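You operate a simulated robot arm through the tools that you are given. There is no shell and no other tool.

You are at the controls of a simulated robot arm. One attempt, no reset.

TASK
Run the gravity table empty, stop it, then empty outlet 1 into its pan.
Fine: first stop the cylinder and shut the outlet rod; the table's long black window is clear when it stops; lever down again.

It is judged by the outcome, as a careful person would: the job done as asked, and still so three seconds after it is handed in. It fails if anything else is knocked over, pushed out of place, dropped, spilled or broken.

THE ROBOT
A 6-joint arm with a two-finger gripper, fixed in place. Base frame: the origin is on the floor under the middle of its stand, x ahead of it, y to its left, z up. Lengths are in mm, angles in degrees, forces in N, time in s.
It reaches about 1417 mm from its shoulder. Its first joint turns from -166.0 to 166.0 degrees. Payload 3.43 kg.
The tool frame sits at the grasp point between the pads (the TCP): z along the fingers, y along the line on which they close. The tips reach 20 mm beyond it. The gripper opens to 190 mm; its body begins 248 mm behind the TCP.
Orientation is that of the tool frame in the base frame, as a unit quaternion [w, x, y, z]. With the fingers straight down and closing along the base's y, the tool's x points along the base's -x, its y along +y and its z along -z.

THE INTERFACE
- The arm moves only by the tool move_arm. Its argument "increments" is a list of rows, each an object (a shift or turn left out is 0, a gripper value left out holds the last) with "hand": the finger opening in m, from 0 to 0.19; "translation": the shift along the tool's x, y, z in m, a list of three; "angular": the turn, a rotation vector about the tool's x, y, z in degrees, a list of three. In form: [{"hand": hand, "translation": [tx, ty, tz], "angular": [ax, ay, az]}, ...]. A call has 1 to 20 rows; each row shifts and turns the commanded pose from where the row before left it, along the tool's axes as they then stand. Rows are played at 5 a second. More than 50 mm and 8.6 degrees between two rows, or a gripper value outside its range, and nothing of the call is played. Where a pose cannot be reached the arm comes as near as it can. A force on the tool above 90 N (or 10 N above the force at the start of the call, whichever is more), or a blocked arm, ends the call early, and 0.2 s more pass. The fingers move at their own pace (about 153 mm/s each) and stop on an object; they squeeze with about 44 N. The grip force told is the motor's: it shows also when the fingers shut on nothing. Time passes only in rows, and 0.2 s behind the last, so rows that do not move let the fingers close. It gives the time, the measured TCP pose, the force on the tool (base axes), the opening and the grip force at its end, in the units of the frame above (readings bear some noise), with the torque about the TCP (base axes, N m) and any sound that the robot's microphone picked up, and new pictures: "pictures" is both (left out), scene, wrist or none.
- Cameras (640 x 400 px; columns grow to the right, rows downward): "scene" is fixed at [52.1, -502, 1578.6]; the picture's right is [0.63, -0.77, 0.00], its down [-0.39, -0.32, -0.86] and it looks along [0.67, 0.55, -0.50] (base axes); focal length 214 px, centre (320, 200). "wrist" rides on the gripper at [70, -8, -288] in the tool frame; the picture's right is [0.12, 0.99, 0.00], its down [-0.96, 0.12, -0.25] and it looks along [-0.25, 0.03, 0.97] (tool axes); focal length 261 px, centre (320, 200). There is no depth. A picture from a camera that has moved, and an enlarged one, comes with that camera's place and axes in the base frame and with its lens.
- move_column(by): moves the trunk up (or, below 0, down) by that many mm; the arm rides with it, the base frame stays. It gives what a move gives, with no picture.
- enlarge(camera, box): a new picture of the part [left, top, right, bottom] of that camera's present view, enlarged. No time passes.
- hand_in(): hands the job in; it is judged then, once.

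Nothing tells you positions but the pictures and the camera data. Unless the task says otherwise, let go and move clear before handing in.

The tools are called after "Request:" as name(argument=value, ...) on one line, values as JSON. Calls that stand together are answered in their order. move_arm: Moves the arm, as the interface text tells. Its arguments: {"type":"object","properties":{"increments":{"type":"array"},"pictures":{"type":"string","enum":["both","scene","wrist","none"]}},"required":["increments"]} The other tools are called the same way: move_column (by) moves the trunk up or down; enlarge (camera, box) takes an enlarged picture of a part of a camera's view; hand_in () hands the job in.

At the start:

```text
t: 0.0
eef_pos: [550.3, 137.6, 1530.7]
ee_rot: [0.0, 0.0, 1.0, -0.001]
wrist_force: [-0.9, -0.3, 0.7]
wrist_torque: [-0.01, 0.01, 0.01]
grip_width: 189.8
gripper_force: 0.2
trunk travel left (down, up): [-350.0, 90.0]
```

scene: 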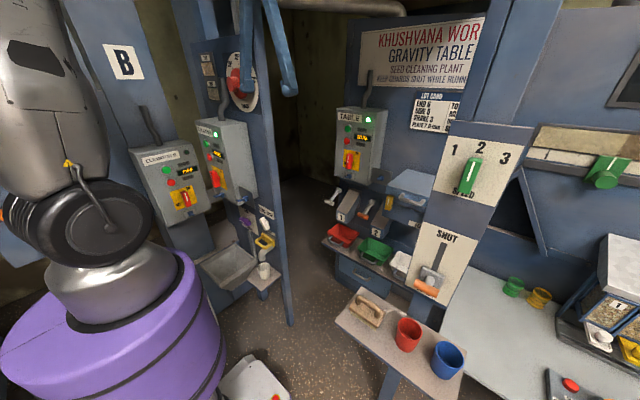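
wrist: 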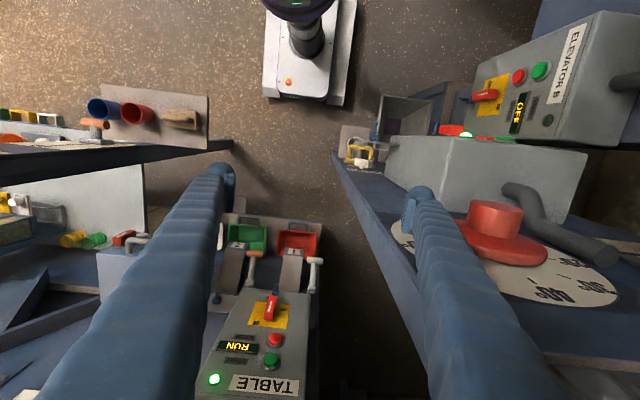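

I see a seed cleaning plant with several switch boxes (Cylinder, another, Table), outlets with pans under the table box, a knob selector and a "SHUT" rod on the right. I will enlarge several parts to read labels before moving.

Request:
enlarge(camera="scene", box=[310, 90, 470, 190])

Request:
enlarge(camera="scene", box=[310, 180, 470, 300])

Request:
enlarge(camera="scene", box=[120, 90, 290, 210])

Request:
enlarge(camera="scene", box=[180, 20, 300, 110])

Request:
enlarge(camera="scene", box=[340, 10, 500, 130])

Request:
enlarge(camera="scene", box=[190, 190, 300, 300])

Request:
enlarge(camera="scene", box=[400, 120, 640, 310])

Request:
enlarge(camera="wrist", box=[180, 180, 360, 400])

Request:
enlarge(camera="wrist", box=[380, 10, 640, 320])

```text
4.00 times, centred on (390, 140) of scene
camera zoom: at [52.1, -502.0, 1578.6], right [0.63, -0.77, 0.0], down [-0.39, -0.32, -0.86], along [0.67, 0.55, -0.5], focal length 858 px, centre (40, 440)
```

zoom: 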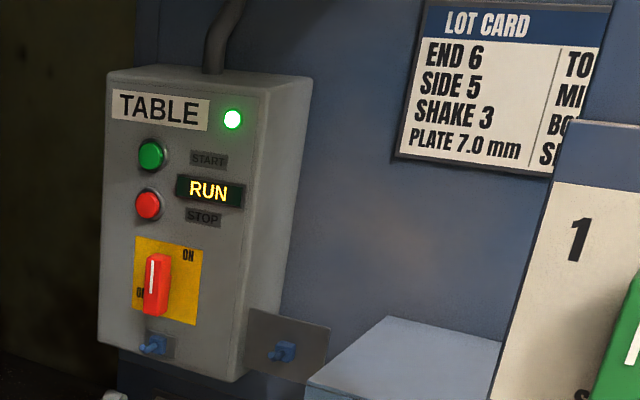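

```text
3.33 times, centred on (390, 240) of scene
camera zoom: at [52.1, -502.0, 1578.6], right [0.63, -0.77, 0.0], down [-0.39, -0.32, -0.86], along [0.67, 0.55, -0.5], focal length 715 px, centre (87, 67)
```

zoom: 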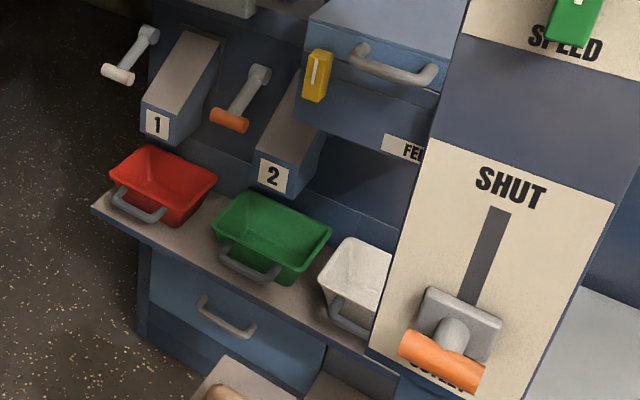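

```text
3.33 times, centred on (205, 150) of scene
camera zoom: at [52.1, -502.0, 1578.6], right [0.63, -0.77, 0.0], down [-0.39, -0.32, -0.86], along [0.67, 0.55, -0.5], focal length 715 px, centre (703, 367)
```

zoom: 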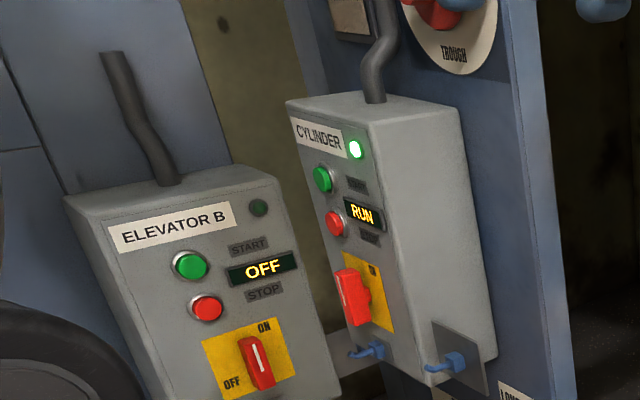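

```text
4.44 times, centred on (240, 65) of scene
camera zoom: at [52.1, -502.0, 1578.6], right [0.63, -0.77, 0.0], down [-0.39, -0.32, -0.86], along [0.67, 0.55, -0.5], focal length 953 px, centre (676, 800)
```

zoom: 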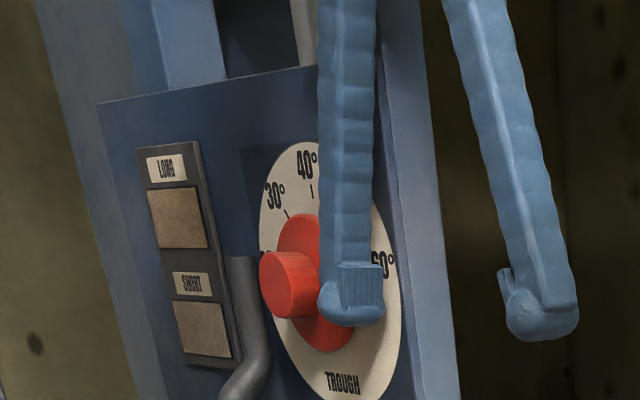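

```text
3.33 times, centred on (420, 70) of scene
camera zoom: at [52.1, -502.0, 1578.6], right [0.63, -0.77, 0.0], down [-0.39, -0.32, -0.86], along [0.67, 0.55, -0.5], focal length 715 px, centre (-13, 633)
```

zoom: 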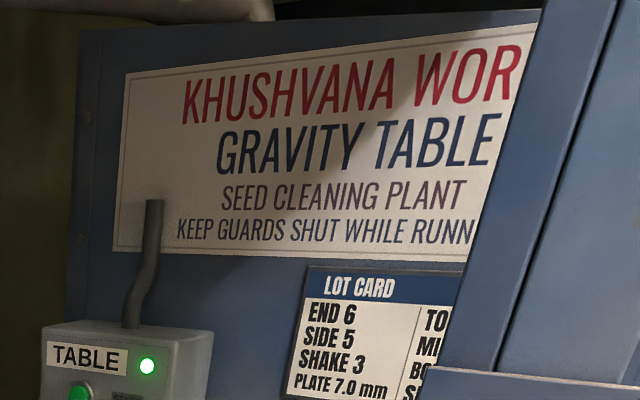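

```text
3.64 times, centred on (245, 245) of scene
camera zoom: at [52.1, -502.0, 1578.6], right [0.63, -0.77, 0.0], down [-0.39, -0.32, -0.86], along [0.67, 0.55, -0.5], focal length 780 px, centre (593, 36)
```

zoom: 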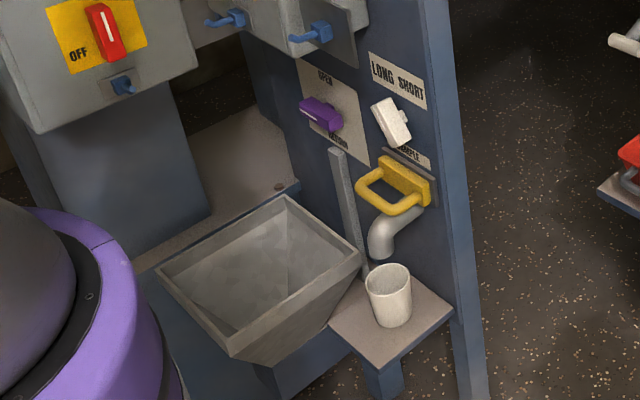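

```text
2.11 times, centred on (520, 215) of scene
camera zoom: at [52.1, -502.0, 1578.6], right [0.63, -0.77, 0.0], down [-0.39, -0.32, -0.86], along [0.67, 0.55, -0.5], focal length 452 px, centre (-101, 168)
```

zoom: 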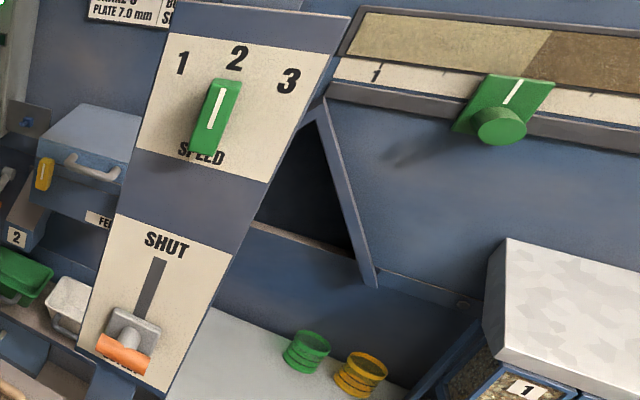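

```text
1.82 times, centred on (270, 290) of wrist
camera zoom: at [480.8, 129.4, 1818.0], right [-0.12, 0.99, 0.0], down [0.96, 0.12, 0.25], along [0.25, 0.03, -0.97], focal length 474 px, centre (411, 36)
```

zoom: 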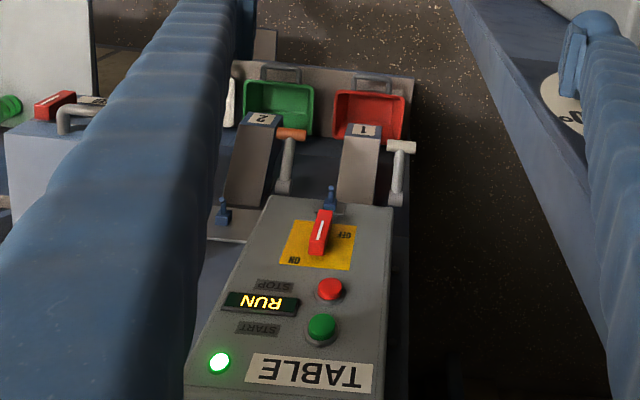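

```text
1.29 times, centred on (510, 165) of wrist
camera zoom: at [480.8, 129.4, 1818.0], right [-0.12, 0.99, 0.0], down [0.96, 0.12, 0.25], along [0.25, 0.03, -0.97], focal length 336 px, centre (75, 245)
```

zoom: 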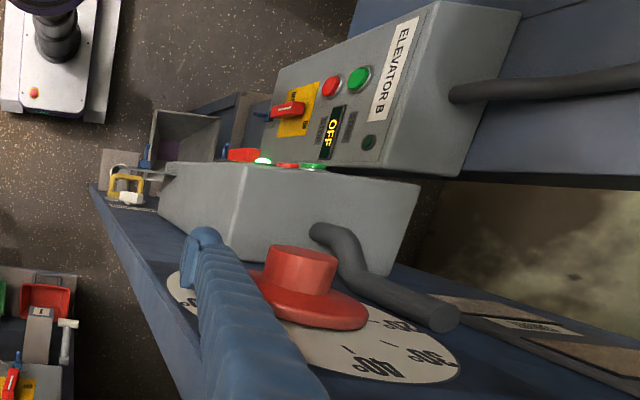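

I can read TABLE and CYLINDER boxes both in RUN; the TABLE stop button is near (970, 78, 1300). I need to see the rods and labels more closely, so I zoom in further before moving.

Request:
enlarge(camera="scene", box=[250, 195, 290, 245])

Request:
enlarge(camera="scene", box=[405, 215, 465, 305])

Request:
enlarge(camera="scene", box=[400, 85, 470, 135])

Request:
enlarge(camera="scene", box=[320, 175, 400, 235])

Request:
enlarge(camera="scene", box=[370, 170, 440, 220])

Request:
enlarge(camera="scene", box=[500, 90, 640, 200])

Request:
enlarge(camera="scene", box=[520, 230, 640, 400])

Request:
enlarge(camera="scene", box=[0, 180, 320, 400])

Request:
enlarge(camera="wrist", box=[0, 80, 240, 280])

```text
8.00 times, centred on (270, 220) of scene
camera zoom: at [52.1, -502.0, 1578.6], right [0.63, -0.77, 0.0], down [-0.39, -0.32, -0.86], along [0.67, 0.55, -0.5], focal length 1716 px, centre (720, 40)
```

zoom: 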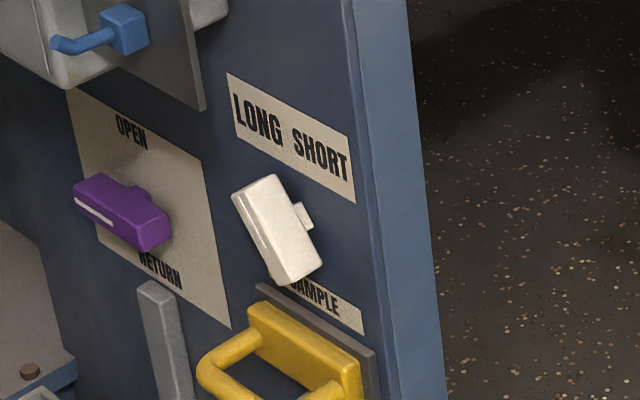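

```text
4.44 times, centred on (435, 260) of scene
camera zoom: at [52.1, -502.0, 1578.6], right [0.63, -0.77, 0.0], down [-0.39, -0.32, -0.86], along [0.67, 0.55, -0.5], focal length 953 px, centre (-191, -67)
```

zoom: 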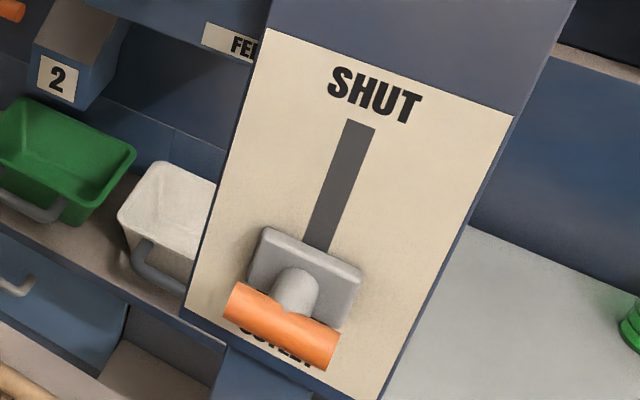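

```text
8.00 times, centred on (435, 110) of scene
camera zoom: at [52.1, -502.0, 1578.6], right [0.63, -0.77, 0.0], down [-0.39, -0.32, -0.86], along [0.67, 0.55, -0.5], focal length 1716 px, centre (-600, 920)
```

zoom: 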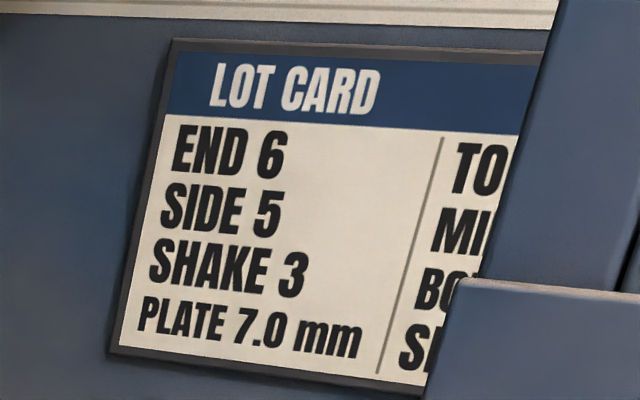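

```text
6.67 times, centred on (360, 205) of scene
camera zoom: at [52.1, -502.0, 1578.6], right [0.63, -0.77, 0.0], down [-0.39, -0.32, -0.86], along [0.67, 0.55, -0.5], focal length 1430 px, centre (53, 167)
```

zoom: 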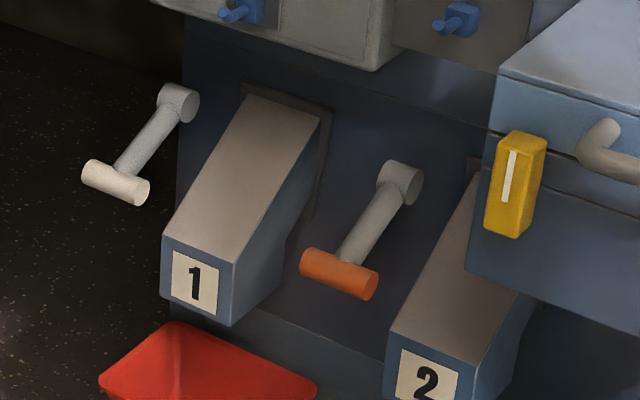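

```text
8.00 times, centred on (405, 195) of scene
camera zoom: at [52.1, -502.0, 1578.6], right [0.63, -0.77, 0.0], down [-0.39, -0.32, -0.86], along [0.67, 0.55, -0.5], focal length 1716 px, centre (-360, 240)
```

zoom: 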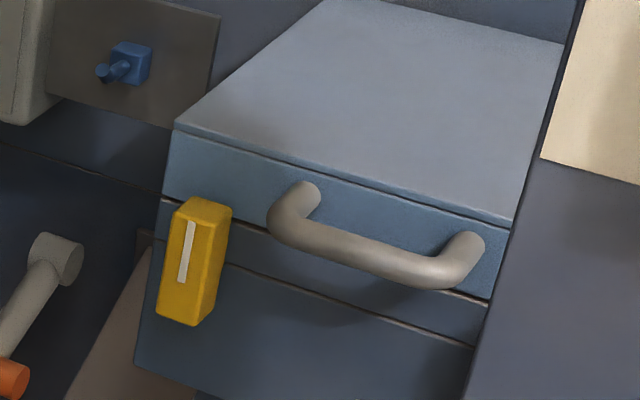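

```text
3.64 times, centred on (570, 145) of scene
camera zoom: at [52.1, -502.0, 1578.6], right [0.63, -0.77, 0.0], down [-0.39, -0.32, -0.86], along [0.67, 0.55, -0.5], focal length 780 px, centre (-589, 400)
```

zoom: 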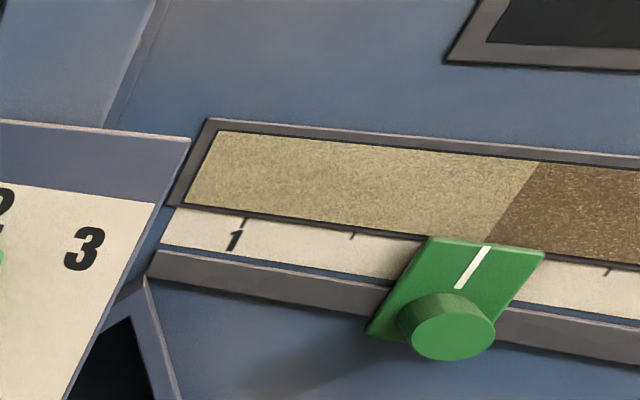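

```text
2.35 times, centred on (580, 315) of scene
camera zoom: at [52.1, -502.0, 1578.6], right [0.63, -0.77, 0.0], down [-0.39, -0.32, -0.86], along [0.67, 0.55, -0.5], focal length 505 px, centre (-292, -71)
```

zoom: 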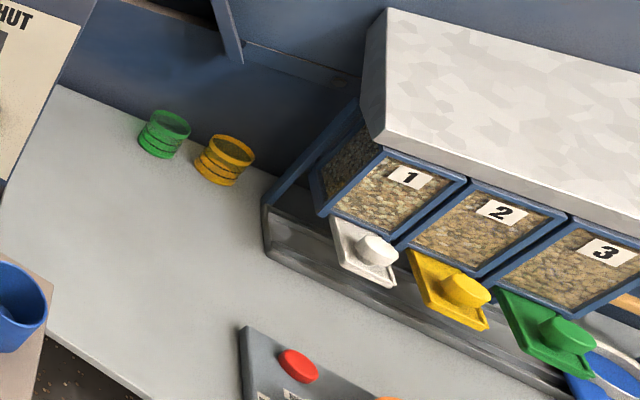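

```text
1.82 times, centred on (160, 290) of scene
camera zoom: at [52.1, -502.0, 1578.6], right [0.63, -0.77, 0.0], down [-0.39, -0.32, -0.86], along [0.67, 0.55, -0.5], focal length 390 px, centre (611, 36)
```

zoom: 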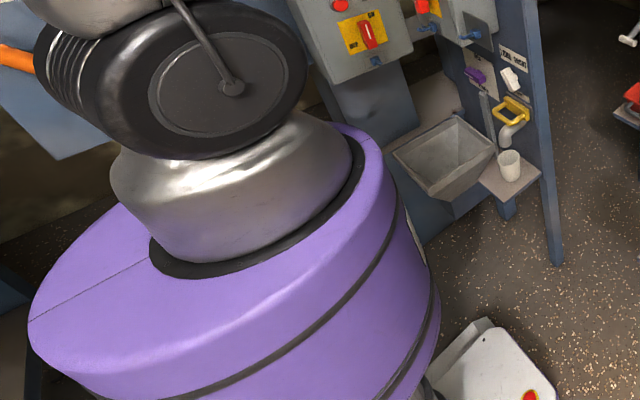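

```text
2.00 times, centred on (120, 180) of wrist
camera zoom: at [480.8, 129.4, 1818.0], right [-0.12, 0.99, 0.0], down [0.96, 0.12, 0.25], along [0.25, 0.03, -0.97], focal length 521 px, centre (720, 240)
```

zoom: 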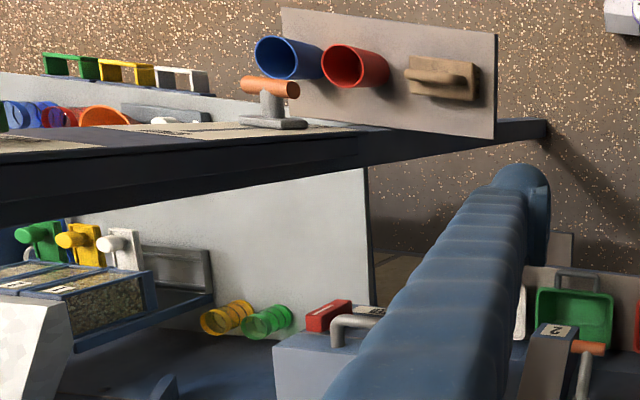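

The outlet rod is the orange T-handle on the SHUT/OUTLET slot (now at the bottom), the cylinder STOP button is near (456, 466, 1264), and outlet 1's lever is the white-handled one. I back off a little from the cylinder's dial and turn the wrist camera to look at the cylinder box.

Request:
move_arm(increments=[{"hand": 0.1, "translation": [0.03, -0.04, 0]}, {"translation": [0.03, -0.04, 0]}, {"translation": [0.03, -0.04, 0]}, {"angular": [0, 0, -8]}, {"angular": [0, 0, -8]}, {"angular": [0, 0, -8]}, {"angular": [0, 0, -8]}, {"angular": [0, 0, -8]}, {"angular": [0, -8, 0]}, {"angular": [0, -8, 0]}, {"angular": [0, -8, 0]}, {"angular": [0, -8, 0]}, {"angular": [0, -8, 0]}, {"angular": [0, -8, 0]}])

```text
t: 2.9
eef_pos: [446.4, 119.6, 1529.3]
ee_rot: [0.306, -0.423, 0.837, 0.161]
wrist_force: [1.0, 0.1, 0.4]
wrist_torque: [-0.05, 0.08, 0.03]
grip_width: 100.0
gripper_force: 0.1
trunk travel left (down, up): [-350.0, 90.0]
stopped in row 14: the arm was blocked; the commanded pose is now the measured one
camera wrist: at [311.7, -80.4, 1702.5], right [-0.86, 0.51, -0.07], down [0.25, 0.53, 0.81], along [0.45, 0.68, -0.58], focal length 261 px, centre (320, 200)
```

scene: 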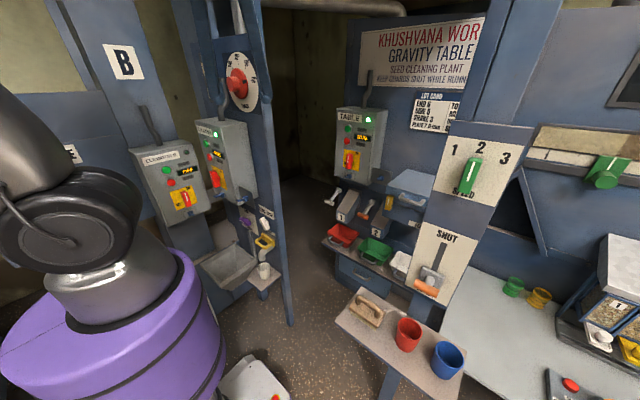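
wrist: 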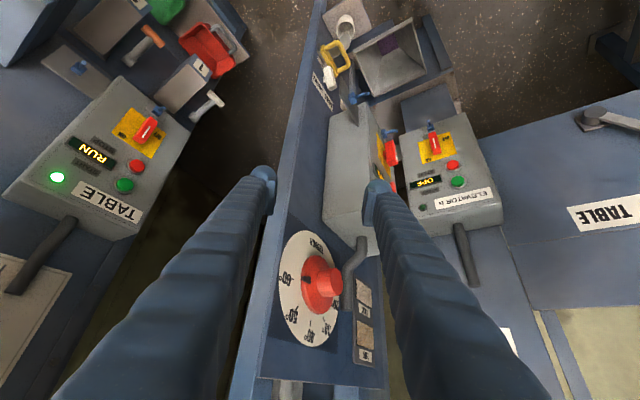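

The arm was stopped by its own folding limit (no contact force). From here the wrist camera shows the cylinder box edge-on between the fingers; I look closer at this picture before choosing a better path.

Request:
enlarge(camera="wrist", box=[270, 0, 510, 240])

Request:
enlarge(camera="wrist", box=[480, 20, 640, 400])

Request:
enlarge(camera="scene", box=[0, 0, 320, 200])

Request:
enlarge(camera="wrist", box=[0, 0, 280, 260])

```text
1.67 times, centred on (390, 120) of wrist
camera zoom: at [311.7, -80.4, 1702.5], right [-0.86, 0.51, -0.07], down [0.25, 0.53, 0.81], along [0.45, 0.68, -0.58], focal length 434 px, centre (203, 333)
```

zoom: 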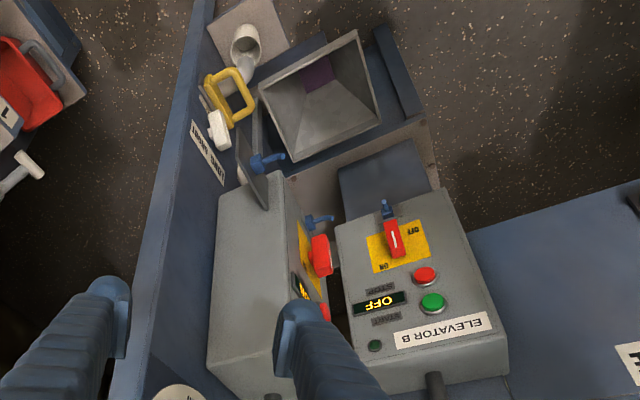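

```text
1.05 times, centred on (560, 210) of wrist (not enlarged: the box is as wide or as high as the picture)
camera zoom: at [311.7, -80.4, 1702.5], right [-0.86, 0.51, -0.07], down [0.25, 0.53, 0.81], along [0.45, 0.68, -0.58], focal length 274 px, centre (67, 190)
```

zoom: 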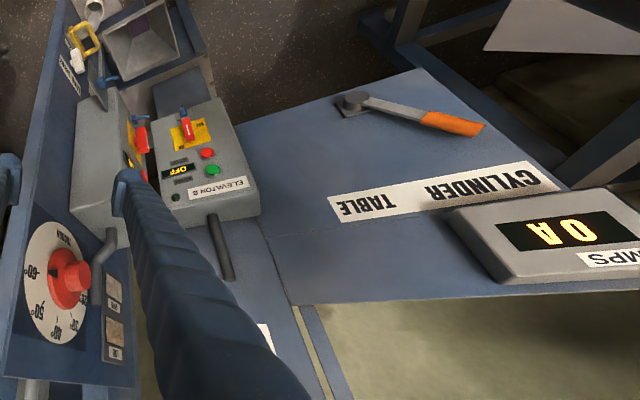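

```text
2.00 times, centred on (160, 100) of scene
camera zoom: at [52.1, -502.0, 1578.6], right [0.63, -0.77, 0.0], down [-0.39, -0.32, -0.86], along [0.67, 0.55, -0.5], focal length 429 px, centre (640, 400)
```

zoom: 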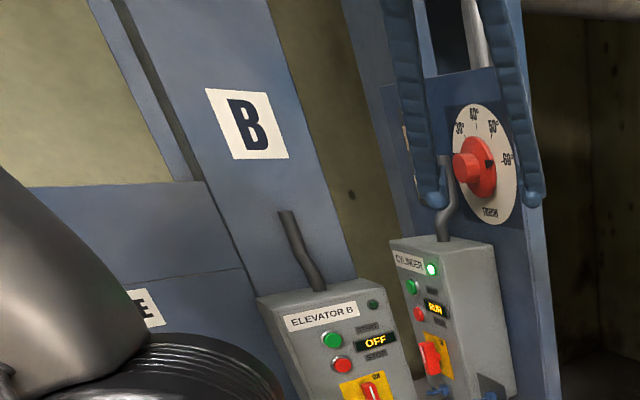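

```text
1.54 times, centred on (140, 130) of wrist
camera zoom: at [311.7, -80.4, 1702.5], right [-0.86, 0.51, -0.07], down [0.25, 0.53, 0.81], along [0.45, 0.68, -0.58], focal length 401 px, centre (597, 308)
```

zoom: 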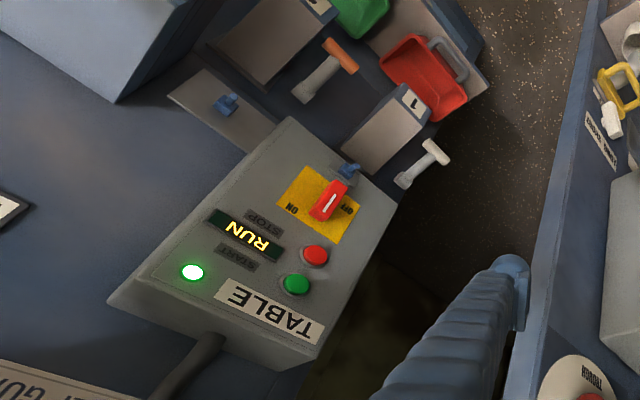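

The cylinder panel faces −x (face about x=465, STOP at (456,466,1264)), with Elevator B's face at right angles to it at y≈575. I un-tilt the fingers, close them, and swing toward a spot in front of the cylinder box, farther from the robot's own column.

Request:
move_arm(increments=[{"hand": 0.0, "angular": [0, 8.1, 0]}, {"angular": [0, 8.1, 0]}, {"angular": [0, 8.1, 0]}, {"angular": [0, 8.1, 0]}, {"angular": [0, 8.1, 0]}, {"translation": [-0.026, 0.0354, 0]}, {"translation": [-0.026, 0.0354, 0]}, {"translation": [-0.026, 0.0354, 0]}, {"translation": [-0.026, 0.0354, 0]}, {"translation": [-0.026, 0.0354, 0]}])

```text
t: 5.1
eef_pos: [378.0, 321.3, 1546.6]
ee_rot: [0.017, -0.445, 0.895, 0.008]
wrist_force: [-0.4, 0.4, 0.8]
wrist_torque: [-0.09, -0.08, 0.0]
grip_width: 0.2
gripper_force: 34.5
trunk travel left (down, up): [-350.0, 90.0]
camera wrist: at [335.8, 251.9, 1833.3], right [-0.86, 0.5, -0.01], down [0.48, 0.83, 0.28], along [0.15, 0.24, -0.96], focal length 261 px, centre (320, 200)
```

scene: 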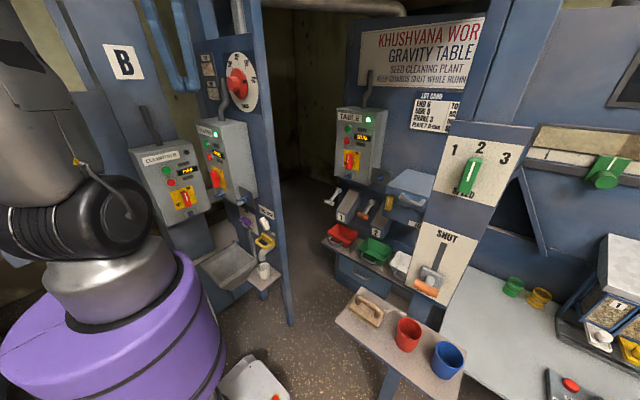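
wrist: 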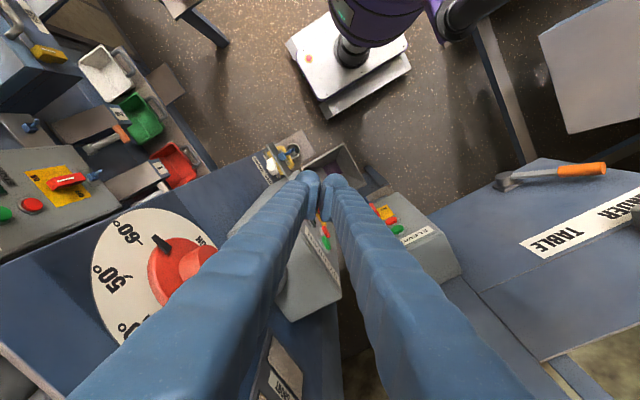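

The arm is now in front of the cylinder box, fingers closed and pointing down. I lower the trunk 200 mm to bring it to button height without folding the arm.

Request:
move_column(by=-200)

```text
t: 7.2
eef_pos: [379.6, 319.4, 1347.4]
ee_rot: [0.014, -0.446, 0.895, 0.008]
wrist_force: [-1.0, 0.3, -0.3]
wrist_torque: [0.02, -0.04, 0.0]
grip_width: 0.2
gripper_force: 34.6
trunk travel left (down, up): [-150.0, 290.0]
```

Now I turn the yaw to about 19° and tilt the fingers forward about 50°, still short of the box, then look.

Request:
move_arm(increments=[{"angular": [0, 0, 8.5]}, {"angular": [0, 0, 8.5]}, {"angular": [0, 0, 8.5]}, {"angular": [0, 0, 8.5]}, {"angular": [0, -8.2, 0]}, {"angular": [0, -8.2, 0]}, {"angular": [0, -8.2, 0]}, {"angular": [0, -8.2, 0]}, {"angular": [0, -8.2, 0]}, {"angular": [0, -8.2, 0]}])

```text
t: 9.5
eef_pos: [469.9, 272.9, 1380.6]
ee_rot: [0.421, -0.028, 0.905, 0.051]
wrist_force: [0.2, 1.2, -0.4]
wrist_torque: [-0.32, -0.04, -0.33]
grip_width: 0.3
gripper_force: 34.0
trunk travel left (down, up): [-150.0, 290.0]
stopped in row 10: the arm was blocked; the commanded pose is now the measured one
camera wrist: at [206.9, 230.8, 1509.8], right [-0.17, 0.99, -0.02], down [0.42, 0.09, 0.9], along [0.89, 0.14, -0.43], focal length 261 px, centre (320, 200)
```

scene: 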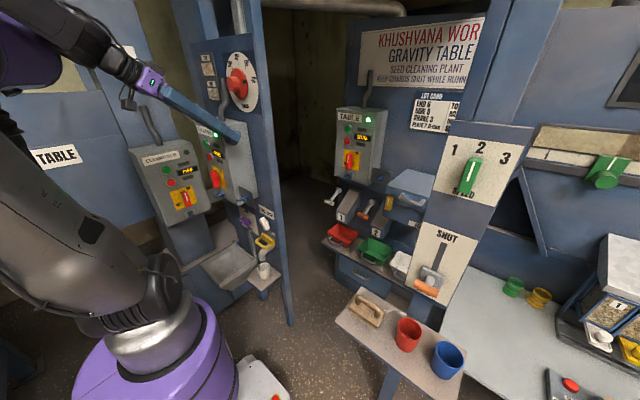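
wrist: 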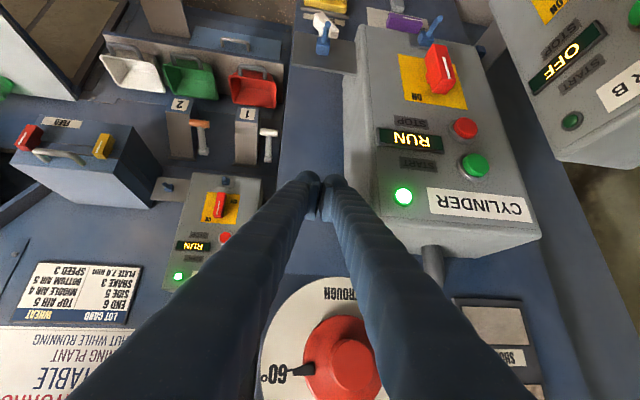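

The arm drifted because close-in poses hit its minimum fold; wrist orientation is now good and the view of the cylinder box is clear (STOP ≈ (456,470,1261)). I rise above the box, then shift left and back so the fingers stand in front of the STOP button.

Request:
move_arm(increments=[{"translation": [-0.0268, 0.0024, -0.0224]}, {"translation": [-0.0268, 0.0024, -0.0224]}, {"translation": [-0.0268, 0.0024, -0.0224]}, {"translation": [-0.0268, 0.0024, -0.0224]}, {"translation": [0.0087, 0.0375, -0.0064]}, {"translation": [0.0087, 0.0375, -0.0064]}, {"translation": [0.0087, 0.0375, -0.0064]}, {"translation": [0.0087, 0.0375, -0.0064]}, {"translation": [0.0087, 0.0375, -0.0064]}])

```text
t: 11.5
eef_pos: [397.3, 450.8, 1514.7]
ee_rot: [0.42, -0.03, 0.906, 0.048]
wrist_force: [-0.3, 0.5, -0.3]
wrist_torque: [-0.01, -0.02, -0.1]
grip_width: 0.0
gripper_force: 34.1
trunk travel left (down, up): [-150.0, 290.0]
camera wrist: at [135.0, 409.5, 1645.4], right [-0.17, 0.98, -0.03], down [0.42, 0.1, 0.9], along [0.89, 0.14, -0.43], focal length 261 px, centre (320, 200)
```

scene: 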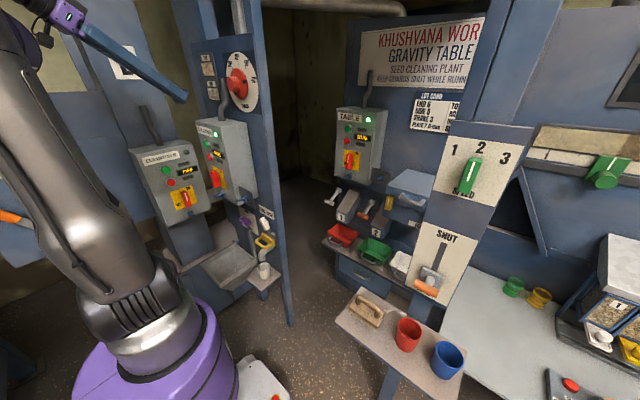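
wrist: 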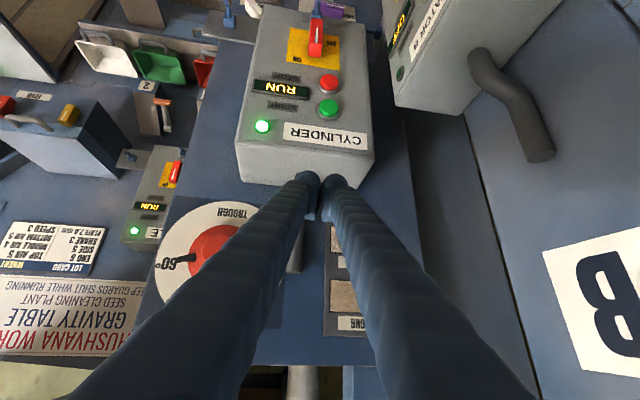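

The fingers are now squarely above and in front of the cylinder box; STOP works out at (456,470,1265). I lower the trunk 150 mm.

Request:
move_column(by=-150)

```text
t: 13.2
eef_pos: [399.8, 449.6, 1365.9]
ee_rot: [0.42, -0.031, 0.906, 0.049]
wrist_force: [-0.5, -0.1, -0.6]
wrist_torque: [0.01, 0.06, 0.0]
grip_width: 0.0
gripper_force: 34.1
trunk travel left (down, up): [0.0, 440.0]
```

Now I bring the closed fingertips down to button height, still about 40 mm short of the STOP button, and check.

Request:
move_arm(increments=[{"translation": [0.0226, 0.0034, 0.0197]}, {"translation": [0.0226, 0.0034, 0.0197]}, {"translation": [0.0226, 0.0034, 0.0197]}])

Request:
enlarge(camera="scene", box=[160, 80, 280, 220])

Request:
enlarge(camera="wrist", box=[220, 60, 440, 220])

```text
t: 14.2
eef_pos: [403.3, 492.9, 1365.4]
ee_rot: [0.432, 0.006, 0.894, 0.122]
wrist_force: [0.1, 0.0, -0.8]
wrist_torque: [-0.03, -0.01, -0.03]
grip_width: 0.0
gripper_force: 34.1
trunk travel left (down, up): [0.0, 440.0]
stopped in row 3: the arm was blocked; the commanded pose is now the measured one
camera wrist: at [137.5, 431.3, 1481.3], right [-0.17, 0.98, 0.13], down [0.4, -0.05, 0.91], along [0.9, 0.21, -0.38], focal length 261 px, centre (320, 200)
```

scene: 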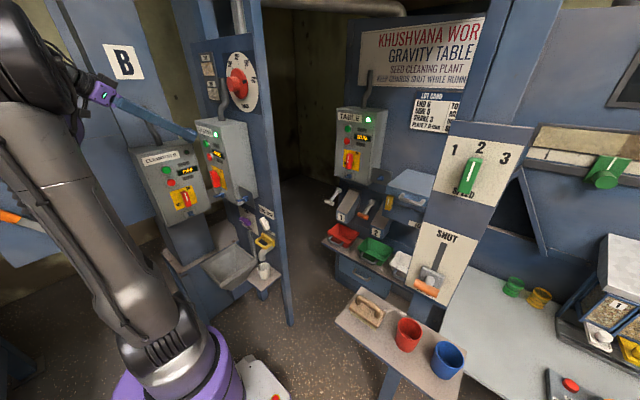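
wrist: 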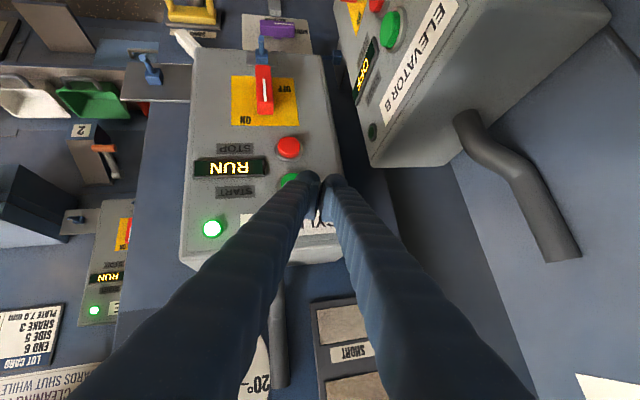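

```text
2.86 times, centred on (220, 150) of scene
camera zoom: at [52.1, -502.0, 1578.6], right [0.63, -0.77, 0.0], down [-0.39, -0.32, -0.86], along [0.67, 0.55, -0.5], focal length 613 px, centre (606, 343)
```

zoom: 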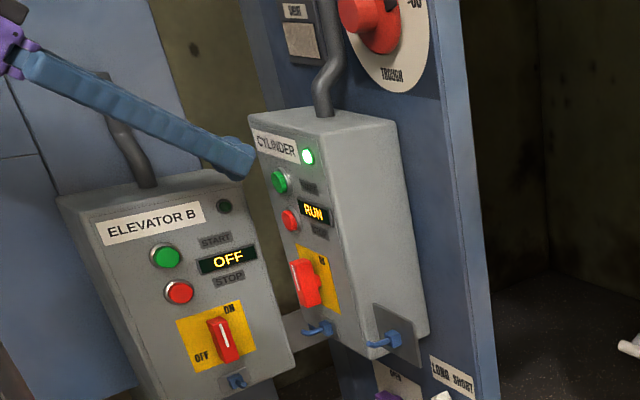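

```text
2.50 times, centred on (330, 140) of wrist
camera zoom: at [137.5, 431.3, 1481.3], right [-0.17, 0.98, 0.13], down [0.4, -0.05, 0.91], along [0.9, 0.21, -0.38], focal length 652 px, centre (295, 350)
```

zoom: 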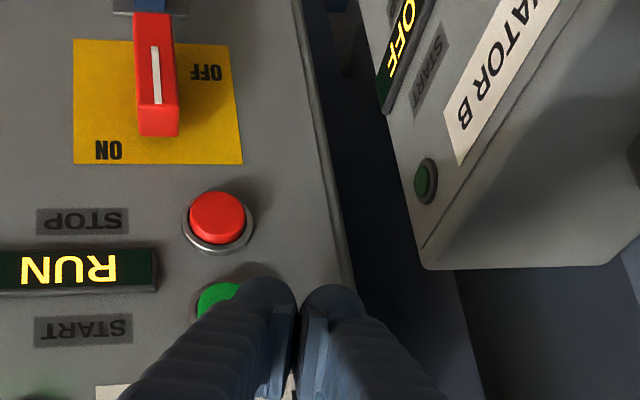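

The arm could not get lower with that hand yaw; the STOP and display are clearly visible in the view. I turn the hand to about 40° yaw (more in line with the arm) so it can come in obliquely, staying where the fingers are now.

Request:
move_arm(increments=[{"angular": [-3.77, 1.19, -6.25]}, {"angular": [-3.77, 1.19, -6.25]}, {"angular": [-3.77, 1.19, -6.25]}, {"angular": [-3.77, 1.19, -6.25]}, {"angular": [-3.77, 1.19, -6.25]}])

```text
t: 15.4
eef_pos: [403.5, 492.6, 1363.4]
ee_rot: [0.397, -0.311, 0.851, 0.145]
wrist_force: [-0.5, 0.4, 0.1]
wrist_torque: [-0.01, -0.04, -0.03]
grip_width: 0.0
gripper_force: 34.6
trunk travel left (down, up): [0.0, 440.0]
camera wrist: at [205.5, 315.1, 1494.5], right [-0.7, 0.71, -0.09], down [0.25, 0.37, 0.9], along [0.67, 0.6, -0.44], focal length 261 px, centre (320, 200)
```

scene: 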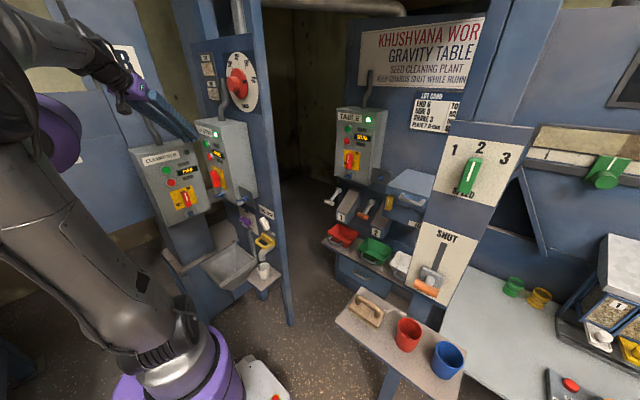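
wrist: 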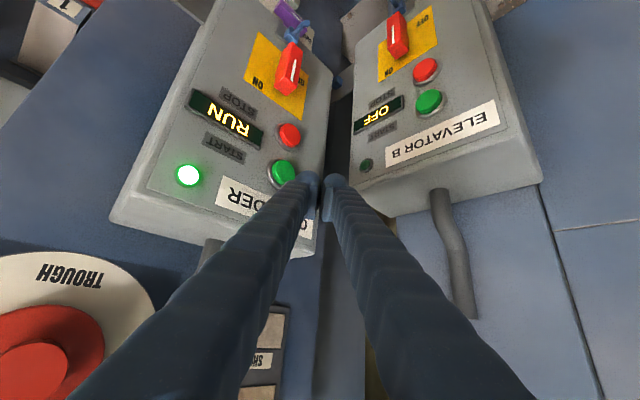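

That worked. I lower the fingertips to STOP height, keeping about 40 mm in front of it.

Request:
move_arm(increments=[{"translation": [0.0264, -0.0041, 0.013]}, {"translation": [0.0264, -0.0041, 0.013]}, {"translation": [0.0264, -0.0041, 0.013]}])

Request:
enlarge(camera="wrist", box=[200, 60, 400, 220])

Request:
enlarge(camera="scene", box=[160, 80, 280, 220])

```text
t: 16.2
eef_pos: [397.2, 468.0, 1282.0]
ee_rot: [0.398, -0.309, 0.851, 0.146]
wrist_force: [0.5, -0.4, -0.4]
wrist_torque: [0.02, -0.01, 0.01]
grip_width: 0.0
gripper_force: 34.5
trunk travel left (down, up): [0.0, 440.0]
camera wrist: at [197.9, 291.5, 1412.0], right [-0.7, 0.71, -0.09], down [0.25, 0.36, 0.9], along [0.67, 0.6, -0.43], focal length 261 px, centre (320, 200)
```

scene: 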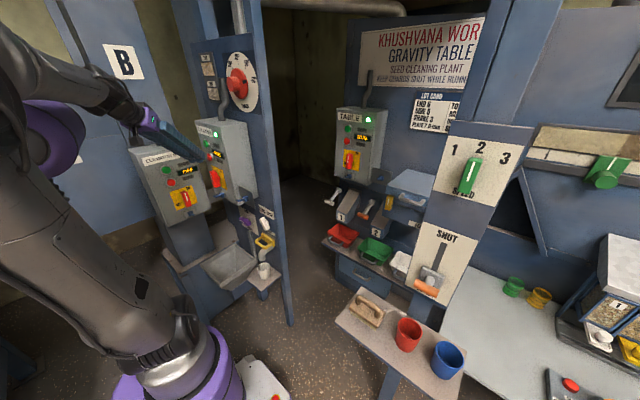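
wrist: 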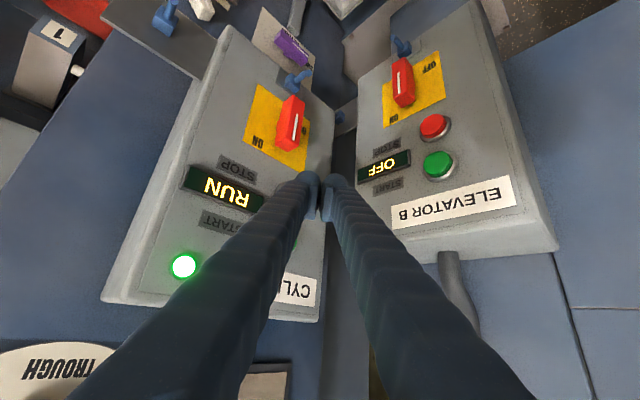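

```text
2.50 times, centred on (300, 140) of wrist
camera zoom: at [197.9, 291.5, 1412.0], right [-0.7, 0.71, -0.09], down [0.25, 0.36, 0.9], along [0.67, 0.6, -0.43], focal length 652 px, centre (370, 350)
```

zoom: 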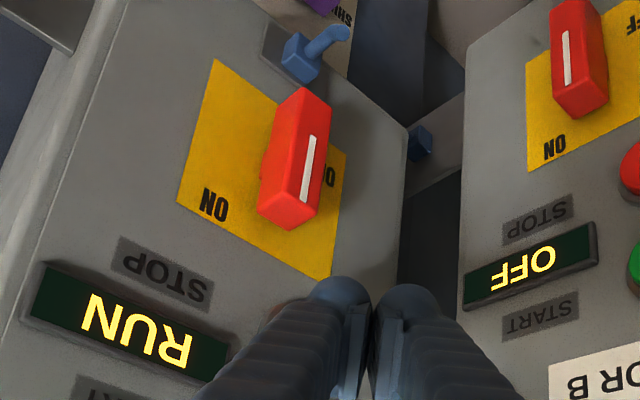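

```text
2.86 times, centred on (220, 150) of scene
camera zoom: at [52.1, -502.0, 1578.6], right [0.63, -0.77, 0.0], down [-0.39, -0.32, -0.86], along [0.67, 0.55, -0.5], focal length 613 px, centre (606, 343)
```

zoom: 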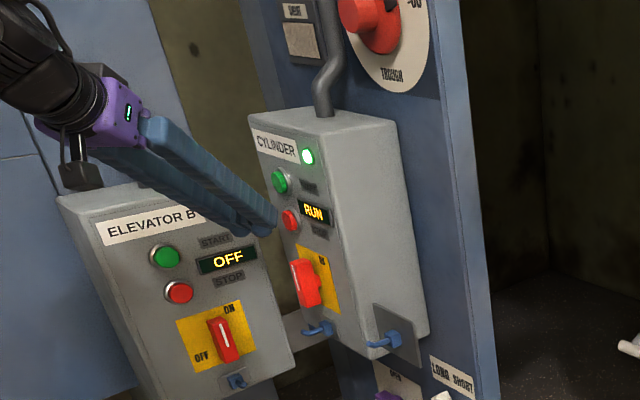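

The tip is about 27 mm in front of STOP but slightly high. I lower 16 mm and advance 20 mm, then creep in with small +x steps.

Request:
move_arm(increments=[{"translation": [0.0123, 0.0, 0.0103]}, {"translation": [-0.0049, -0.00645, 0.00585]}, {"translation": [-0.0049, -0.00645, 0.00585]}], pictures="scene")

Request:
enlarge(camera="scene", box=[195, 110, 265, 200])

Request:
enlarge(camera="wrist", box=[260, 120, 380, 200])

```text
t: 17.0
eef_pos: [414.9, 468.6, 1261.8]
ee_rot: [0.397, -0.31, 0.852, 0.144]
wrist_force: [-1.5, 0.4, -0.6]
wrist_torque: [0.01, 0.0, 0.08]
grip_width: 0.1
gripper_force: 34.0
trunk travel left (down, up): [0.0, 440.0]
```

scene: 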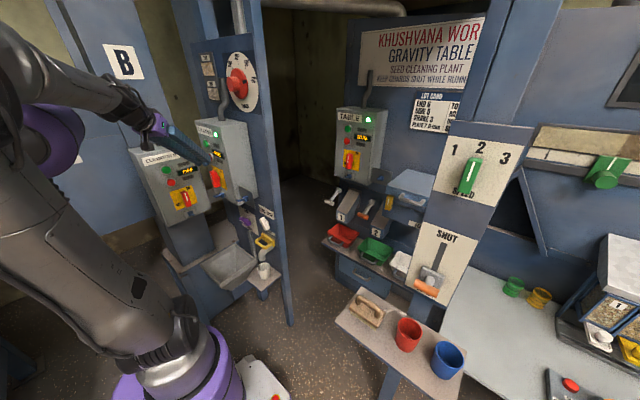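

```text
4.44 times, centred on (230, 155) of scene
camera zoom: at [52.1, -502.0, 1578.6], right [0.63, -0.77, 0.0], down [-0.39, -0.32, -0.86], along [0.67, 0.55, -0.5], focal length 953 px, centre (720, 400)
```

zoom: 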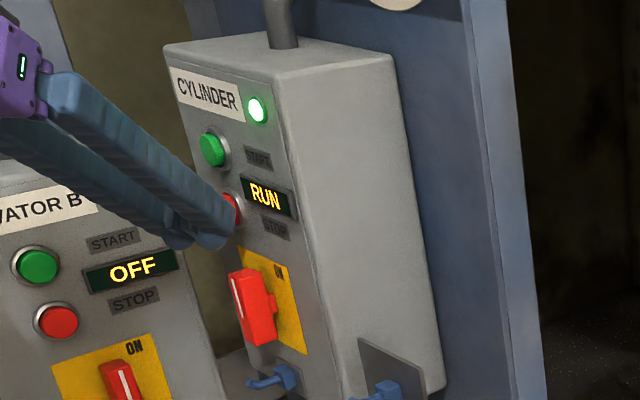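

```text
5.00 times, centred on (320, 160) of wrist
camera zoom: at [217.9, 291.8, 1393.2], right [-0.7, 0.71, -0.09], down [0.25, 0.37, 0.9], along [0.67, 0.6, -0.44], focal length 1303 px, centre (320, 400)
```

zoom: 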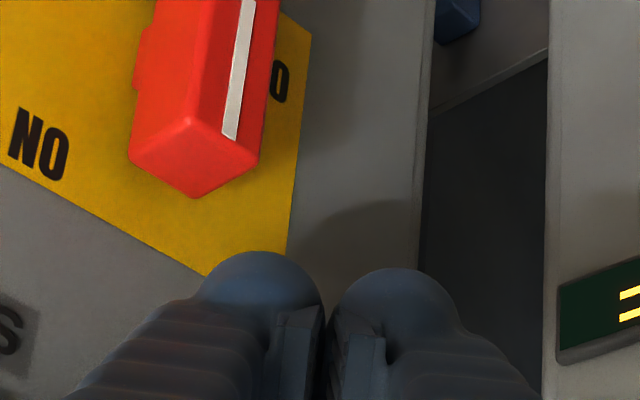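

The tip is in front of STOP, a few mm low. I raise 6 mm and creep forward.

Request:
move_arm(increments=[{"translation": [-0.0087, -0.0002, 0.001]}, {"translation": [-0.00196, -0.00258, 0.00234]}, {"translation": [-0.00196, -0.00258, 0.00234]}, {"translation": [-0.00196, -0.00258, 0.00234]}], pictures="none")

Request:
enlarge(camera="scene", box=[195, 110, 265, 200])

```text
t: 18.0
eef_pos: [427.3, 471.7, 1269.6]
ee_rot: [0.396, -0.311, 0.852, 0.144]
wrist_force: [-30.5, -8.2, -0.3]
wrist_torque: [-0.06, -0.1, -0.34]
grip_width: 0.1
gripper_force: 34.6
trunk travel left (down, up): [0.0, 440.0]
heard: click
```

```text
4.44 times, centred on (230, 155) of scene
camera zoom: at [52.1, -502.0, 1578.6], right [0.63, -0.77, 0.0], down [-0.39, -0.32, -0.86], along [0.67, 0.55, -0.5], focal length 953 px, centre (720, 400)
```

zoom: 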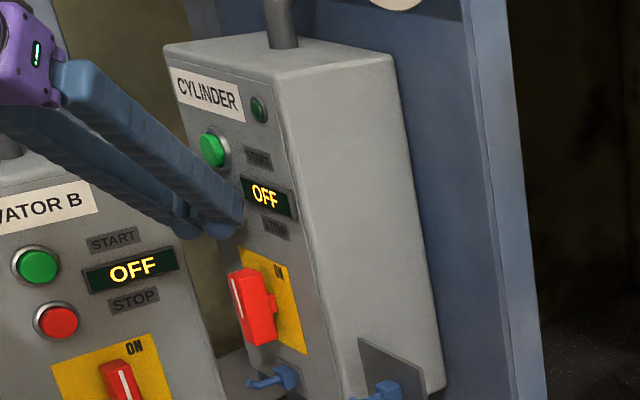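

The cylinder now reads OFF and its lamp is dark. I back straight off the button, rise, and bring the fingers back to pointing down while moving away from the box.

Request:
move_arm(increments=[{"translation": [0.0123, 0.0161, -0.0146]}, {"translation": [0.0123, 0.0161, -0.0146]}, {"translation": [-0.0333, 0, -0.0279]}, {"translation": [-0.0333, 0, -0.0279]}, {"translation": [-0.0333, 0, -0.0279]}, {"translation": [0.016, -0.023, -0.0075], "angular": [0, 8.3, 0]}, {"translation": [0.016, -0.023, -0.0075], "angular": [0, 8.3, 0]}, {"translation": [0.016, -0.023, -0.0075], "angular": [0, 8.3, 0]}, {"translation": [0.016, -0.023, -0.0075], "angular": [0, 8.3, 0]}, {"translation": [0.016, -0.023, -0.0075], "angular": [0, 8.3, 0]}, {"translation": [0.016, -0.023, -0.0075], "angular": [0, 8.3, 0]}])

Request:
enlarge(camera="scene", box=[195, 110, 265, 200])

```text
t: 20.4
eef_pos: [392.2, 300.4, 1389.6]
ee_rot: [0.0, -0.345, 0.938, 0.002]
wrist_force: [-1.3, -2.6, 1.2]
wrist_torque: [0.69, -0.25, 0.03]
grip_width: 0.0
gripper_force: 34.7
trunk travel left (down, up): [0.0, 440.0]
camera wrist: at [343.8, 246.9, 1677.1], right [-0.73, 0.68, 0.0], down [0.66, 0.71, 0.25], along [0.17, 0.18, -0.97], focal length 261 px, centre (320, 200)
```

scene: 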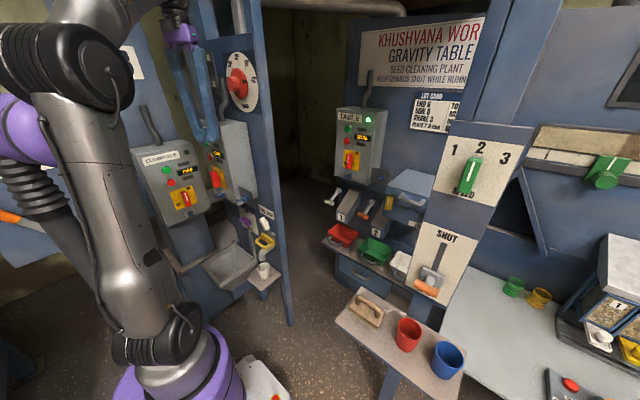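
wrist: 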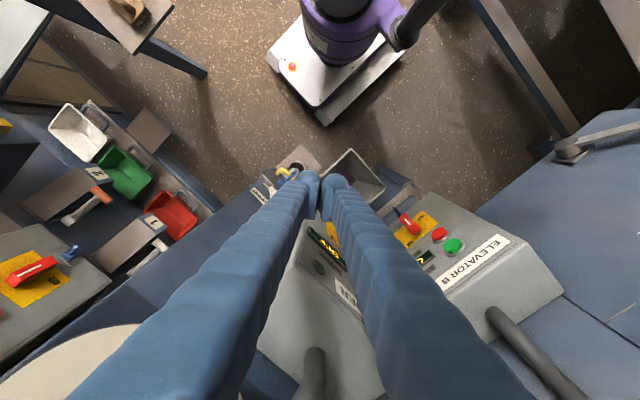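

```text
4.44 times, centred on (230, 155) of scene
camera zoom: at [52.1, -502.0, 1578.6], right [0.63, -0.77, 0.0], down [-0.39, -0.32, -0.86], along [0.67, 0.55, -0.5], focal length 953 px, centre (720, 400)
```

zoom: 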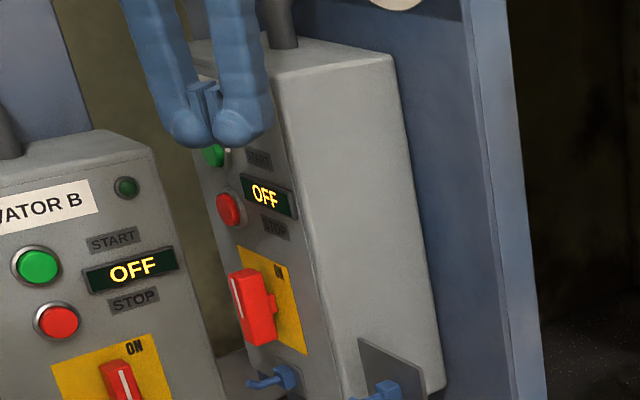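

Cylinder confirmed OFF and fingers clear. Now I swing across toward the outlet-rod panel on the right (T-handle ≈ (530,−481,1078), slot vertical, panel facing −x).

Request:
move_arm(increments=[{"translation": [0.00825, -0.0421, 0]}, {"translation": [0.00825, -0.0421, 0]}, {"translation": [0.00825, -0.0421, 0]}, {"translation": [0.00825, -0.0421, 0]}, {"translation": [0.00825, -0.0421, 0]}, {"translation": [0.00825, -0.0421, 0]}, {"translation": [0.00825, -0.0421, 0]}, {"translation": [0.00825, -0.0421, 0]}, {"angular": [0, 0, 8.1]}, {"angular": [0, 0, 8.1]}, {"angular": [0, 0, 8.1]}, {"angular": [0, 0, 8.1]}, {"angular": [0, 0, 8.1]}])

```text
t: 23.2
eef_pos: [558.3, 0.9, 1383.3]
ee_rot: [0.003, 0.004, 1.0, 0.002]
wrist_force: [-0.5, -0.8, -0.4]
wrist_torque: [0.0, -0.01, -0.02]
grip_width: 0.1
gripper_force: 34.0
out of reach, approached as far as the arm can: row 8
trunk travel left (down, up): [0.0, 440.0]
camera wrist: at [485.7, -6.2, 1670.3], right [-0.11, 0.99, 0.0], down [0.96, 0.11, 0.25], along [0.25, 0.03, -0.97], focal length 261 px, centre (320, 200)
```

scene: 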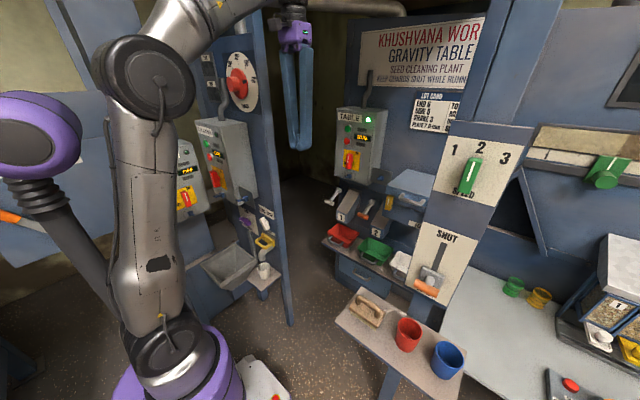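
wrist: 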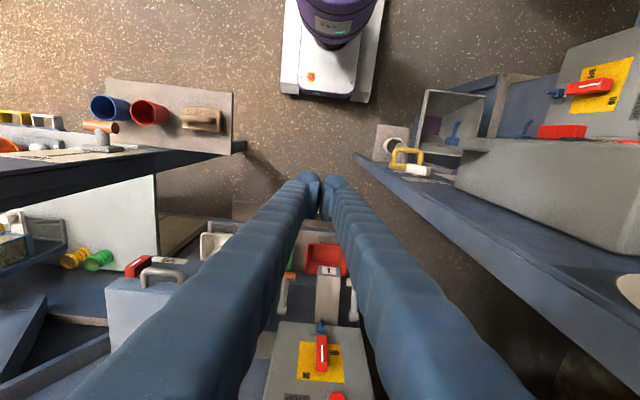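

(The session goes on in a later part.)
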